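You operate a simulated robot arm through the tools that you are given. There is no shell and no other tool. Be economical: measure what you need, move in short steps, check, and stop when the job is done.

The job below is to be done with a simulated robot arm. You get a single attempt, and the scene is never put back.

JOB
Take the cover from the top of the grey table and leave it on the coiled chain there.

The check looks at the end state, three seconds after you hand in, the way a careful person would. Anything else that was tipped, shoved, dropped, spilled or broken makes it a failure. A push-on lid holds only when it is set on centred and level and pressed home; a screw cap is set on level and turned clockwise until tight.

ROBOT AND FRAMES
A 6-joint arm with a two-finger parallel gripper, fixed in place. Base frame: the origin is at the foot of the arm, x ahead of it, y to its left, z up; the work surface is at about z = 0. Readings come in mm, degrees, newtons and seconds.
With the tool pointing down near the work surface it reaches from about 140 to 580 mm from the base axis. Its first joint turns from -66.0 to 66.0 degrees. Payload 2.1 kg.
Tool frame: the origin (TCP) lies between the finger pads and is the grasp point; the fingertips stand 30 mm ahead of it; z points along the fingers, y is the line along which they close. Largest opening 94 mm; finger width 28, thickness 10; the body of the gripper, 50 by 96 mm, starts 55 mm behind the TCP.
Orientation is that of the tool frame in the base frame, as a unit quaternion [w, x, y, z]. With the fingers straight down and closing along the base's y, the tool's x points along the base's -x, its y along +y and its z along -z.

CONTROLS
- The arm moves only by the tool nudge_tool. Its argument "plan" is a list of rows, each a list of 7 numbers: the shift along the base's x, y, z in m, then the turn, a rotation vector about the base's x, y, z in degrees, then the finger opening in m, from 0 to 0.094. In form: [[tx, ty, tz, rx, ry, rz, grip], ...]. A call has 1 to 10 rows; each row shifts and turns the commanded pose from where the row before left it. A row lasts 0.2 s, in which the tool goes at most 50 mm and 8.6 degrees; a call with a longer step from one row to the next is refused whole, and so is a gripper value outside its range. A pose out of reach is approached as far as the arm can. The call stops where the force on the tool passes 40 N (or 10 N more than at its start, if that is more) or the arm is blocked; 0.2 s more then pass. The fingers move at their own pace (about 72 mm/s each) and stop on an object; they squeeze with about 34 N. The grip force told is the motor's: it shows also when the fingers shut on nothing. Time passes only in rows, and 0.2 s behind the last, so rows that do not move let the fingers close. It gives the time, the measured TCP pose, the force on the tool (base axes), the opening and the grip force at its end, in the units of the frame above (readings bear some noise).
- Cameras (640 x 400 px; columns grow to the right, rows downward): "scene" is fixed at [76, -409.7, 472.4]; the picture's right is [0.37, -0.93, 0.00], its down [-0.65, -0.26, -0.72] and it looks along [0.67, 0.27, -0.70] (base axes); focal length 260 px, centre (320, 200). "wrist" rides on the gripper at [76, 14, -103] in the tool frame; the picture's right is [-0.18, 0.98, 0.00], its down [-0.75, -0.14, -0.64] and it looks along [-0.63, -0.12, 0.77] (tool axes); focal length 243 px, centre (320, 200). There is no depth. A picture from a camera that has moved, and an enlarged one, comes with that camera's place and axes in the base frame and with its lens.
- snapshot(camera): a new picture of that camera. The clock stands still meanwhile.
- inspect(camera, box): a new picture of the part [left, top, right, bottom] of that camera's present view, enlarged. The clock stands still meanwhile.
- hand_in(): hands the job in; it is judged then, once.

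Go step by step. Nothing tells you positions but the pictures and the camera data: compare them with the known pose of the tool, close in by small moves and look again before you grip or let go. The budget is 90 turns and 42 pictures, counting those below and the enlarged ones. Unless the task says otherwise, let go and move clear before handing in, and close with one line.

The tools are called after "Emit:" as name(argument=value, ...) on one line, values as JSON. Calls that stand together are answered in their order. nudge_tool: Moves the arm, as the interface text tells. Its arguments: {"type":"object","properties":{"plan":{"type":"array","items":{"type":"array","items":{"type":"number"}}}},"required":["plan"]} The other tools are called the same way: snapshot (camera) takes a picture; inspect (camera, box) takes an enlarged picture of a part of a camera's view; hand_in () hands the job in.

At the start:

```text
time_s: 0.0
tcp_pos: [220.7, -267.5, 297.7]
tcp_rot: [0.001, 0.0, 1.0, -0.001]
ft_force: [0.5, -0.4, -0.1]
opening: 93.8
finger_force: 0.1
```

scene: 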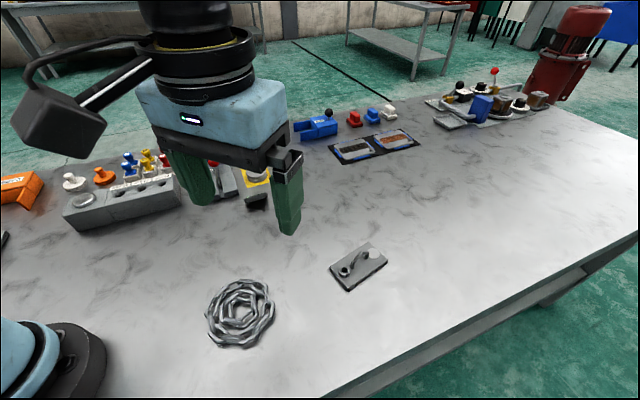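
wrist: 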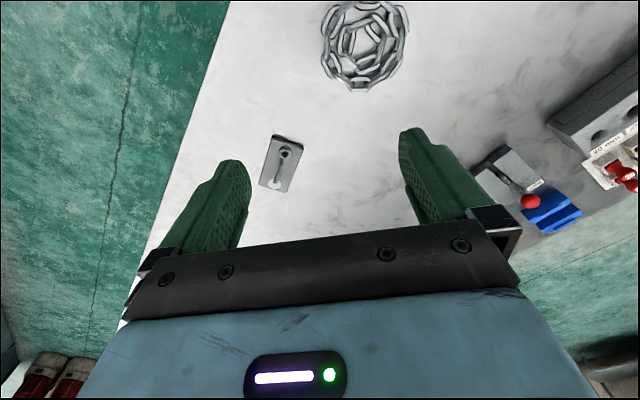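

I see a coiled chain and a small grey plate with a swinging piece (likely a keyhole cover plate) on the grey table. I'll look at both more closely, and check the other objects for a different "cover".

Emit:
inspect(camera="scene", box=[180, 220, 420, 370])

Emit:
inspect(camera="scene", box=[280, 50, 600, 250])

Emit:
inspect(camera="wrist", box=[220, 0, 460, 220])

Emit:
inspect(camera="scene", box=[0, 120, 320, 320])

```text
2.67 times, centred on (300, 295) of scene
camera zoom: at [76.0, -409.7, 472.4], right [0.37, -0.93, 0.0], down [-0.65, -0.26, -0.72], along [0.67, 0.27, -0.7], focal length 692 px, centre (373, -53)
```

zoom: 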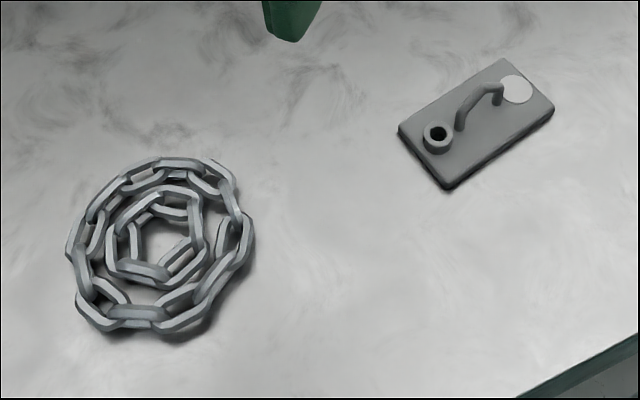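

```text
2.00 times, centred on (440, 150) of scene
camera zoom: at [76.0, -409.7, 472.4], right [0.37, -0.93, 0.0], down [-0.65, -0.26, -0.72], along [0.67, 0.27, -0.7], focal length 519 px, centre (80, 300)
```

zoom: 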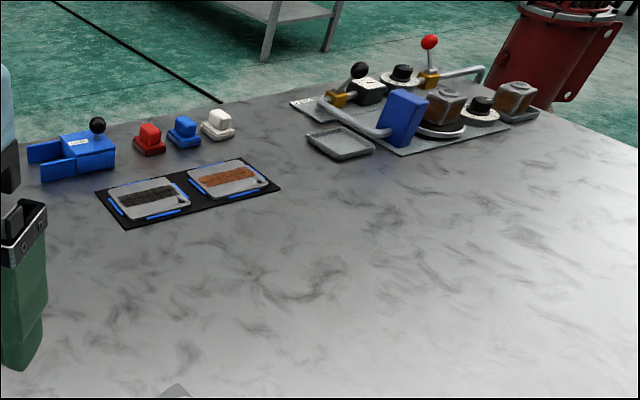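

```text
1.82 times, centred on (340, 110) of wrist
camera zoom: at [143.1, -252.5, 400.9], right [0.18, 0.98, 0.0], down [0.75, -0.14, 0.64], along [0.63, -0.12, -0.77], focal length 441 px, centre (284, 364)
```

zoom: 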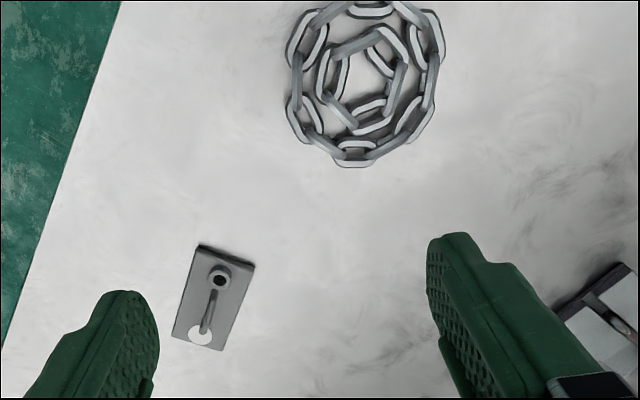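

```text
2.00 times, centred on (160, 220) of scene
camera zoom: at [76.0, -409.7, 472.4], right [0.37, -0.93, 0.0], down [-0.65, -0.26, -0.72], along [0.67, 0.27, -0.7], focal length 519 px, centre (640, 160)
```

zoom: 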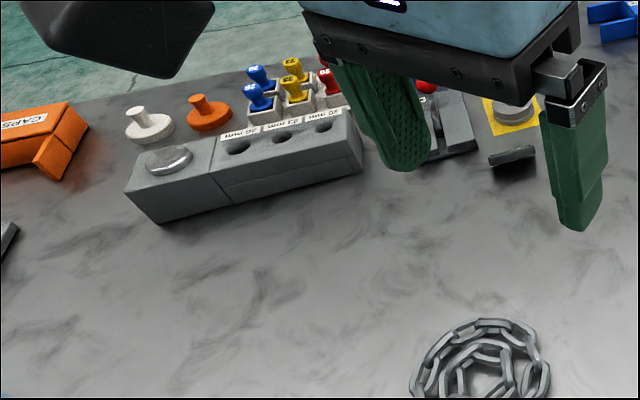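

The cover is the small plate with a bail handle, centred near (376, -375), its long axis about -32° from x. The chain is centred near (203, -207). I'll move above the handle with the fingers turned to close across it.

Emit:
nudge_tool(plan=[[0.0197, -0.0136, -0.018, 0, 0, -3.94, 0.06], [0.0197, -0.0136, -0.018, 0, 0, -3.94, 0.06], [0.0197, -0.0136, -0.018, 0, 0, -3.94, 0.06], [0.0197, -0.0136, -0.018, 0, 0, -3.94, 0.06], [0.0197, -0.0136, -0.018, 0, 0, -3.94, 0.06], [0.0197, -0.0136, -0.018, 0, 0, -3.94, 0.06], [0.0197, -0.0136, -0.018, 0, 0, -3.94, 0.06], [0.0197, -0.0136, -0.018, 0, 0, -3.94, 0.06], [0, 0, 0, 0, 0, 0, 0.06]])

Emit:
snapshot(camera="wrist")

Emit:
inspect(camera="scene", box=[280, 170, 440, 310])

```text
time_s: 2.0
tcp_pos: [380.3, -376.2, 155.4]
tcp_rot: [-0.001, 0.272, 0.962, -0.001]
ft_force: [0.3, 0.6, 0.7]
opening: 60.1
finger_force: 0.0
```

```text
35 pictures are left
camera wrist: at [321.2, -323.3, 257.4], right [0.67, 0.74, 0.0], down [0.57, -0.51, 0.64], along [0.48, -0.43, -0.77], focal length 243 px, centre (320, 200)
```

wrist: 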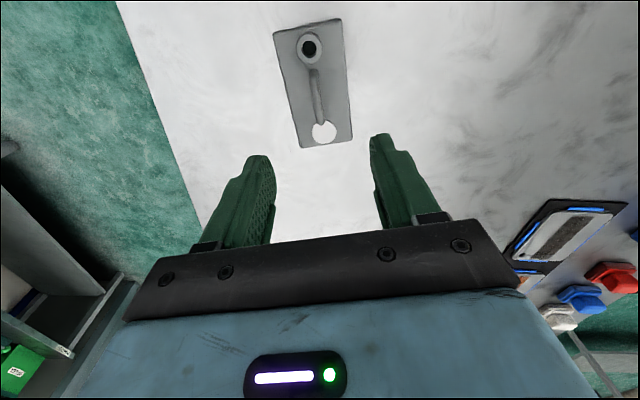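

```text
2.86 times, centred on (360, 240) of scene
camera zoom: at [76.0, -409.7, 472.4], right [0.37, -0.93, 0.0], down [-0.65, -0.26, -0.72], along [0.67, 0.27, -0.7], focal length 742 px, centre (206, 86)
```

zoom: 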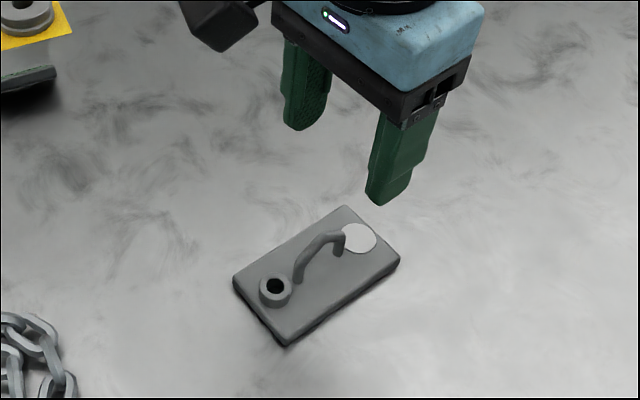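

Both cameras agree: the handle centre is about (374, -374.5) and the yaw is right. I'll descend part-way and check.

Emit:
nudge_tool(plan=[[-0.0025, 0.0008, -0.02, 0, 0, 0, 0.06], [-0.0025, 0.0007, -0.02, 0, 0, 0, 0.06], [0, 0, -0.02, 0, 0, 0, 0.06], [0, 0, -0.015, 0, 0, 0, 0.06], [0, 0, 0, 0, 0, 0, 0.06]])

Emit:
inspect(camera="wrist", box=[200, 50, 440, 200])

Emit:
inspect(camera="scene", box=[300, 200, 420, 300])

```text
time_s: 3.2
tcp_pos: [373.1, -373.5, 79.2]
tcp_rot: [0.0, 0.273, 0.962, -0.001]
ft_force: [0.0, -0.3, 0.7]
opening: 60.3
finger_force: 0.1
```

```text
2.67 times, centred on (320, 125) of wrist
camera zoom: at [315.5, -321.7, 182.3], right [0.67, 0.74, 0.0], down [0.57, -0.51, 0.64], along [0.48, -0.43, -0.77], focal length 647 px, centre (320, 400)
```

zoom: 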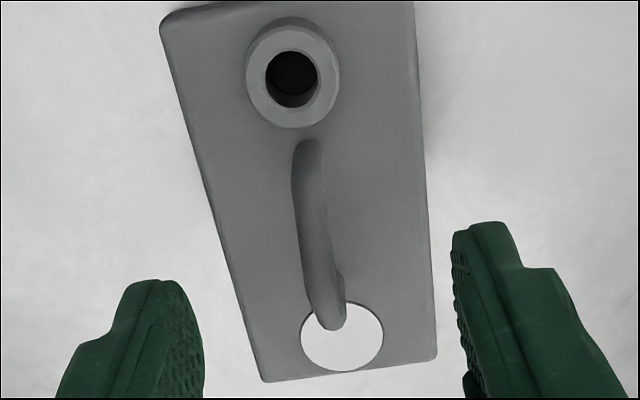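

```text
4.00 times, centred on (360, 250) of scene
camera zoom: at [76.0, -409.7, 472.4], right [0.37, -0.93, 0.0], down [-0.65, -0.26, -0.72], along [0.67, 0.27, -0.7], focal length 1039 px, centre (160, 0)
```

zoom: 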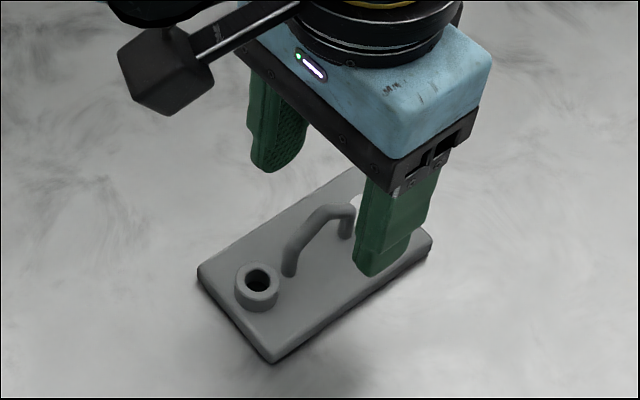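

The handle sits centred between the fingers. I'll narrow the opening and lower the tips to just above the plate.

Emit:
nudge_tool(plan=[[0.0005, -0.0005, -0.01, 0, 0, 0, 0.045], [0, 0, -0.01, 0, 0, 0, 0.045], [0, 0, -0.008, 0, 0, 0, 0.045], [0, 0, -0.004, 0, 0, 0, 0.045], [0, 0, 0, 0, 0, 0, 0.045]])

Emit:
inspect(camera="scene", box=[310, 210, 410, 300])

Emit:
inspect(camera="wrist", box=[220, 100, 420, 240])

```text
time_s: 4.4
tcp_pos: [373.9, -374.7, 46.9]
tcp_rot: [0.0, 0.272, 0.962, -0.001]
ft_force: [0.0, -0.1, -0.4]
opening: 45.2
finger_force: 0.1
```

```text
4.44 times, centred on (360, 255) of scene
camera zoom: at [76.0, -409.7, 472.4], right [0.37, -0.93, 0.0], down [-0.65, -0.26, -0.72], along [0.67, 0.27, -0.7], focal length 1154 px, centre (142, -44)
```

zoom: 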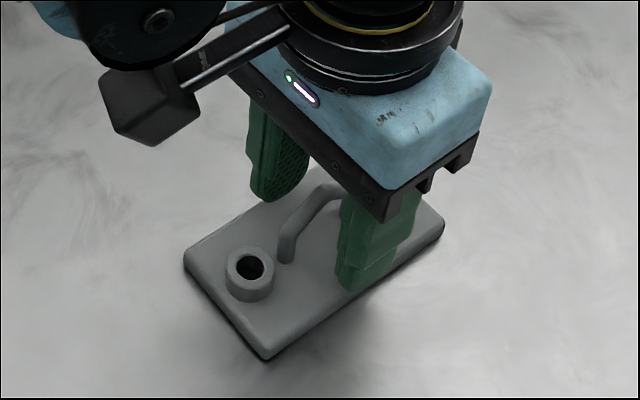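

```text
2.86 times, centred on (320, 170) of wrist
camera zoom: at [315.2, -322.2, 149.4], right [0.67, 0.74, 0.0], down [0.57, -0.51, 0.64], along [0.48, -0.43, -0.77], focal length 693 px, centre (320, 286)
```

zoom: 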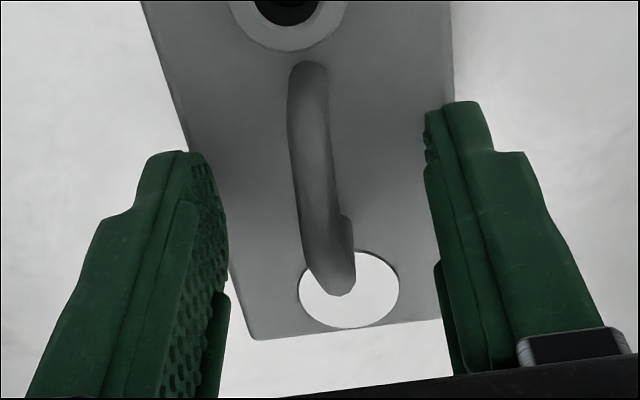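

The fingertips straddle the handle just above the plate. I'll go down 2 mm more and close.

Emit:
nudge_tool(plan=[[0, 0, -0.002, 0, 0, 0, 0.045], [0, 0, 0, 0, 0, 0, 0.02], [0, 0, 0, 0, 0, 0, 0.0], [0, 0, 0, 0, 0, 0, 0.0], [0, 0, 0, 0, 0, 0, 0.0]])

Emit:
inspect(camera="wrist", box=[220, 60, 420, 200])

```text
time_s: 5.6
tcp_pos: [374.1, -375.6, 46.6]
tcp_rot: [0.002, 0.272, 0.962, -0.001]
ft_force: [4.9, -1.7, 23.7]
opening: 8.4
finger_force: 33.7
```

```text
2.86 times, centred on (320, 130) of wrist
camera zoom: at [315.1, -322.3, 148.5], right [0.67, 0.74, 0.0], down [0.57, -0.51, 0.64], along [0.48, -0.43, -0.77], focal length 693 px, centre (320, 400)
```

zoom: 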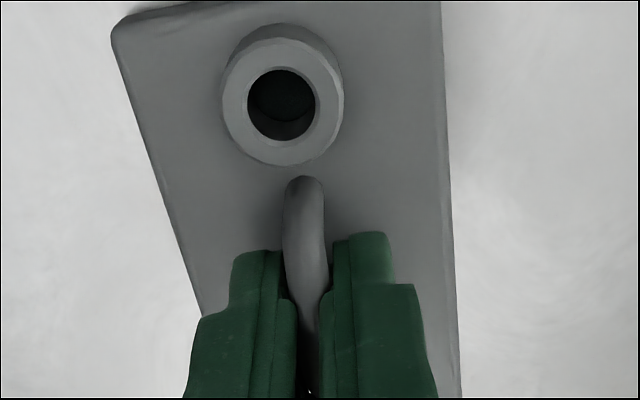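

The handle is gripped (8.4 mm), with the tips resting lightly on the plate. I'll lift straight up and check.

Emit:
nudge_tool(plan=[[0, 0, 0.004, 0, 0, 0, 0.0], [0, 0, 0.01, 0, 0, 0, 0.0], [0, 0, 0.02, 0, 0, 0, 0.0], [0, 0, 0.02, 0, 0, 0, 0.0], [0, 0, 0.02, 0, 0, 0, 0.0], [0, 0, 0, 0, 0, 0, 0.0]])

Emit:
inspect(camera="scene", box=[260, 160, 420, 280])

Emit:
snapshot(camera="wrist")

```text
time_s: 7.0
tcp_pos: [373.2, -375.6, 120.4]
tcp_rot: [0.0, 0.272, 0.962, -0.001]
ft_force: [0.2, 0.0, -2.7]
opening: 7.8
finger_force: 34.0
```

```text
3.33 times, centred on (340, 220) of scene
camera zoom: at [76.0, -409.7, 472.4], right [0.37, -0.93, 0.0], down [-0.65, -0.26, -0.72], along [0.67, 0.27, -0.7], focal length 866 px, centre (253, 133)
```

zoom: 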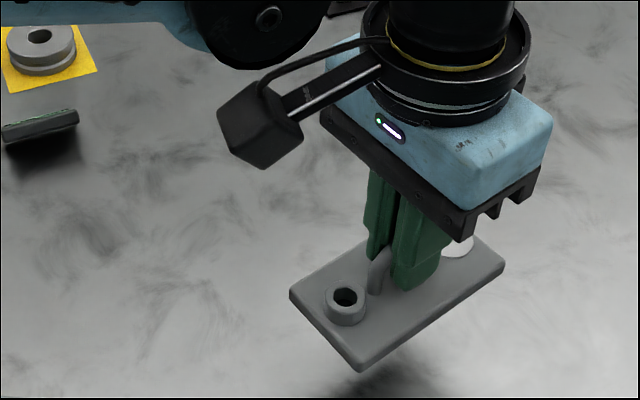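

```text
27 pictures are left
camera wrist: at [314.3, -322.9, 222.4], right [0.67, 0.74, 0.0], down [0.57, -0.51, 0.64], along [0.48, -0.43, -0.77], focal length 243 px, centre (320, 200)
```

wrist: 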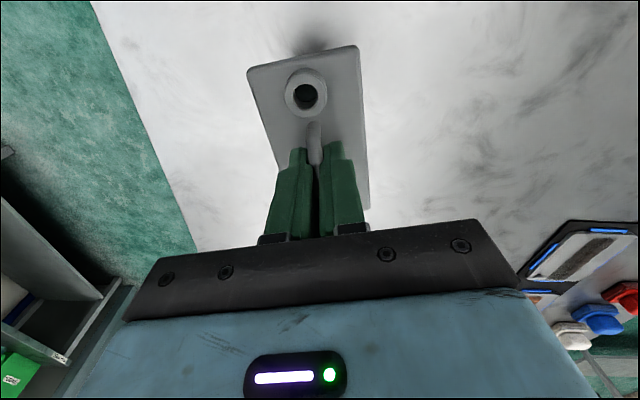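

The cover is held level. I'll carry it at this height to above the chain centre, about (203, -204).

Emit:
nudge_tool(plan=[[-0.018, 0.018, 0, 0, 0, 0, 0], [-0.019, 0.019, 0, 0, 0, 0, 0], [-0.019, 0.019, 0, 0, 0, 0, 0], [-0.019, 0.019, 0, 0, 0, 0, 0], [-0.019, 0.019, 0, 0, 0, 0, 0], [-0.019, 0.019, 0, 0, 0, 0, 0], [-0.019, 0.019, 0, 0, 0, 0, 0], [-0.019, 0.019, 0, 0, 0, 0, 0], [-0.018, 0.019, 0, 0, 0, 0, 0], [0, 0, 0, 0, 0, 0, 0]])

Emit:
inspect(camera="scene", box=[160, 200, 340, 370])

Emit:
snapshot(camera="wrist")

```text
time_s: 9.2
tcp_pos: [204.2, -205.2, 118.7]
tcp_rot: [0.0, 0.272, 0.962, 0.0]
ft_force: [-1.1, -0.6, -3.3]
opening: 8.0
finger_force: 33.8
```

```text
2.35 times, centred on (250, 285) of scene
camera zoom: at [76.0, -409.7, 472.4], right [0.37, -0.93, 0.0], down [-0.65, -0.26, -0.72], along [0.67, 0.27, -0.7], focal length 611 px, centre (485, 0)
```

zoom: 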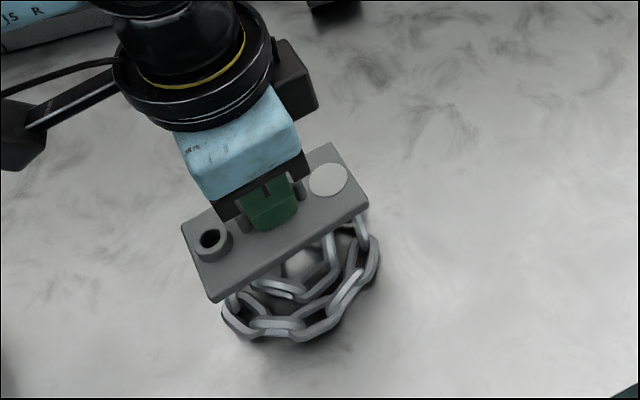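

```text
25 pictures are left
camera wrist: at [146.0, -152.8, 221.5], right [0.67, 0.74, 0.0], down [0.57, -0.51, 0.64], along [0.48, -0.43, -0.77], focal length 243 px, centre (320, 200)
```

wrist: 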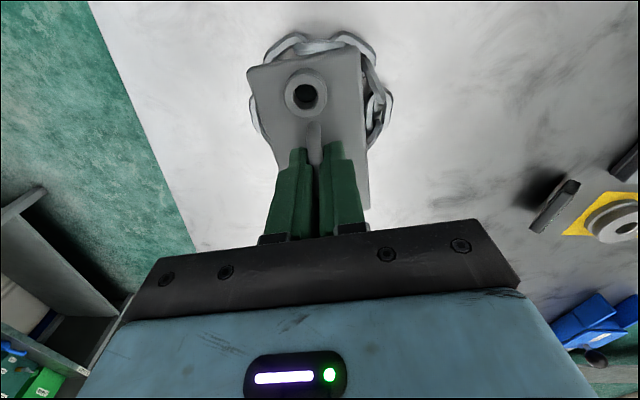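

Well centred over the chain. I'll lower until nearly touching.

Emit:
nudge_tool(plan=[[0, -0.001, -0.012, 0, 0, 0, 0], [0, 0, -0.012, 0, 0, 0, 0], [0, 0, -0.01, 0, 0, 0, 0], [0, 0, -0.008, 0, 0, 0, 0], [0, 0, 0, 0, 0, 0, 0]])

Emit:
inspect(camera="scene", box=[180, 240, 320, 370])

```text
time_s: 10.4
tcp_pos: [205.0, -207.3, 75.7]
tcp_rot: [-0.001, 0.273, 0.962, 0.0]
ft_force: [-0.9, 0.9, -2.4]
opening: 7.9
finger_force: 34.7
```

```text
3.08 times, centred on (250, 305) of scene
camera zoom: at [76.0, -409.7, 472.4], right [0.37, -0.93, 0.0], down [-0.65, -0.26, -0.72], along [0.67, 0.27, -0.7], focal length 799 px, centre (535, -123)
```

zoom: 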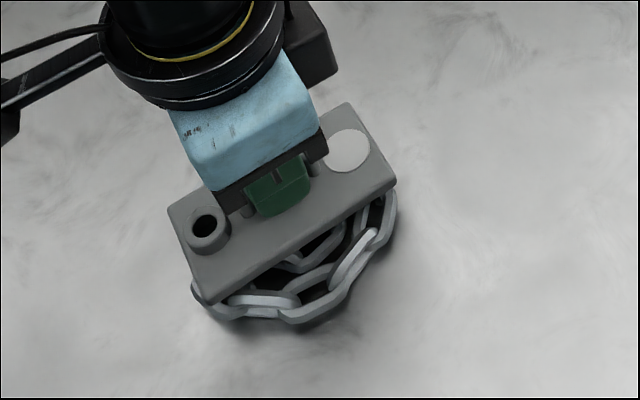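

Still hanging freely just above the chain and centred. I'll lower in small steps until the force shows contact.

Emit:
nudge_tool(plan=[[0, 0, -0.003, 0, 0, 0, 0], [0, 0, -0.002, 0, 0, 0, 0], [0, 0, -0.002, 0, 0, 0, 0], [0, 0, 0, 0, 0, 0, 0]])

```text
time_s: 11.2
tcp_pos: [204.3, -206.2, 71.4]
tcp_rot: [-0.001, 0.272, 0.962, 0.0]
ft_force: [-2.6, 3.9, 20.8]
opening: 7.6
finger_force: 34.2
stopped in row 3: the force on the tool passed its limit (the readings are from after the stop); the commanded pose is now the measured one
```

Contact at about TCP z = 71. I'll relieve the press slightly and look before releasing.

Emit:
nudge_tool(plan=[[0, 0, 0.0005, 0, 0, 0, 0], [0, 0, 0, 0, 0, 0, 0]])

Emit:
inspect(camera="scene", box=[180, 240, 320, 370])

Emit:
snapshot(camera="wrist")

```text
time_s: 11.8
tcp_pos: [204.4, -207.2, 71.8]
tcp_rot: [-0.002, 0.272, 0.962, -0.001]
ft_force: [0.0, 0.7, -2.9]
opening: 7.8
finger_force: 33.6
```

```text
3.08 times, centred on (250, 305) of scene
camera zoom: at [76.0, -409.7, 472.4], right [0.37, -0.93, 0.0], down [-0.65, -0.26, -0.72], along [0.67, 0.27, -0.7], focal length 799 px, centre (535, -123)
```

zoom: 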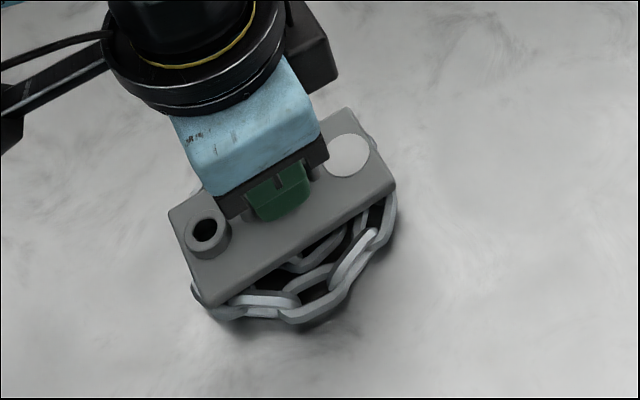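

```text
22 pictures are left
camera wrist: at [146.1, -153.8, 174.9], right [0.67, 0.74, 0.0], down [0.57, -0.52, 0.64], along [0.47, -0.43, -0.77], focal length 243 px, centre (320, 200)
```

wrist: 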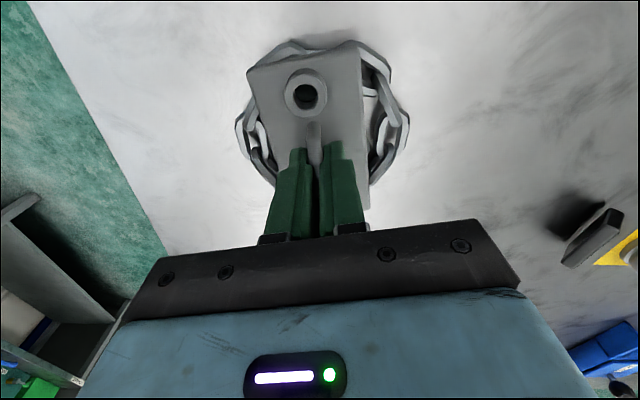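

The cover is level, over the coil centre, and hovering within half a millimetre. I'll lower that bit and open the fingers slightly.

Emit:
nudge_tool(plan=[[0, 0, -0.0008, 0, 0, 0, 0], [0, 0, 0, 0, 0, 0, 0], [0, 0, 0, 0, 0, 0, 0.01], [0, 0, 0, 0, 0, 0, 0.018], [0, 0, 0, 0, 0, 0, 0.03], [0, 0, 0, 0, 0, 0, 0.03]])

Emit:
inspect(camera="scene", box=[180, 240, 320, 370])

```text
time_s: 13.2
tcp_pos: [205.1, -206.5, 71.4]
tcp_rot: [-0.001, 0.272, 0.962, -0.001]
ft_force: [-0.5, -0.7, -0.1]
opening: 30.1
finger_force: 0.0
```

```text
3.08 times, centred on (250, 305) of scene
camera zoom: at [76.0, -409.7, 472.4], right [0.37, -0.93, 0.0], down [-0.65, -0.26, -0.72], along [0.67, 0.27, -0.7], focal length 799 px, centre (535, -123)
```

zoom: 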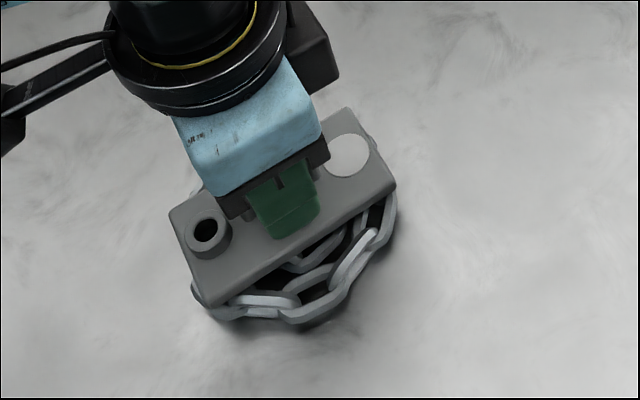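

Released, and the cover did not move. I'll raise straight up clear of the handle.

Emit:
nudge_tool(plan=[[0, 0, 0.01, 0, 0, 0, 0.03], [0, 0, 0.02, 0, 0, 0, 0.03], [0, 0, 0.03, 0, 0, 0, 0.03], [0, 0, 0.04, 0, 0, 0, 0.03], [0, 0, 0.04, 0, 0, 0, 0.03], [0.02, 0.02, 0.03, 0, 0, 0, 0.03], [0.03, 0.03, 0, 0, 0, 0, 0.03], [0.03, 0.03, 0, 0, 0, 0, 0.03], [0, 0, 0, 0, 0, 0, 0.03]])

Emit:
inspect(camera="scene", box=[160, 220, 340, 370])

Emit:
snapshot(camera="scene")

```text
time_s: 15.2
tcp_pos: [286.0, -126.4, 240.1]
tcp_rot: [-0.001, 0.272, 0.962, -0.001]
ft_force: [-0.2, 1.0, 0.5]
opening: 30.1
finger_force: 0.0
```

```text
2.67 times, centred on (250, 295) of scene
camera zoom: at [76.0, -409.7, 472.4], right [0.37, -0.93, 0.0], down [-0.65, -0.26, -0.72], along [0.67, 0.27, -0.7], focal length 692 px, centre (507, -53)
```

zoom: 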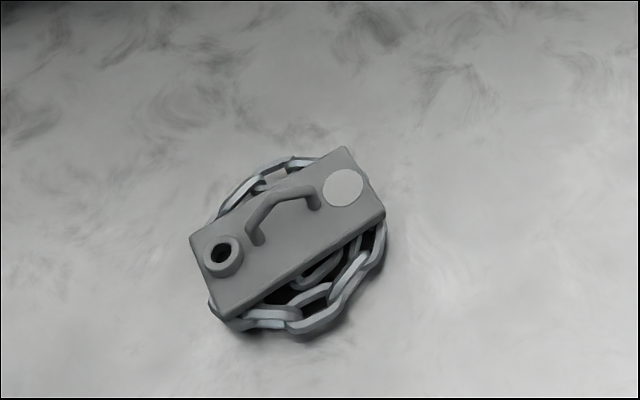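

```text
19 pictures are left
```

scene: 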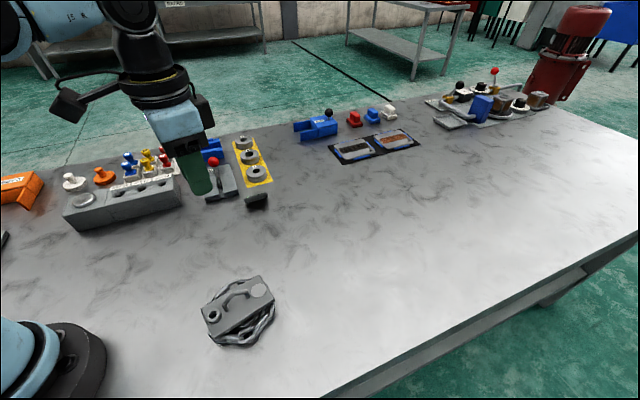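

The cover rests level and centred on the chain, nothing else has moved, and the arm is clear. Handing in.

Emit:
hand_in()

```text
The job is handed in.
```

The cover is lying on the coiled chain, let go and level in the last picture. Nothing else on the table looked disturbed, the arm is clear, and the job is handed in.
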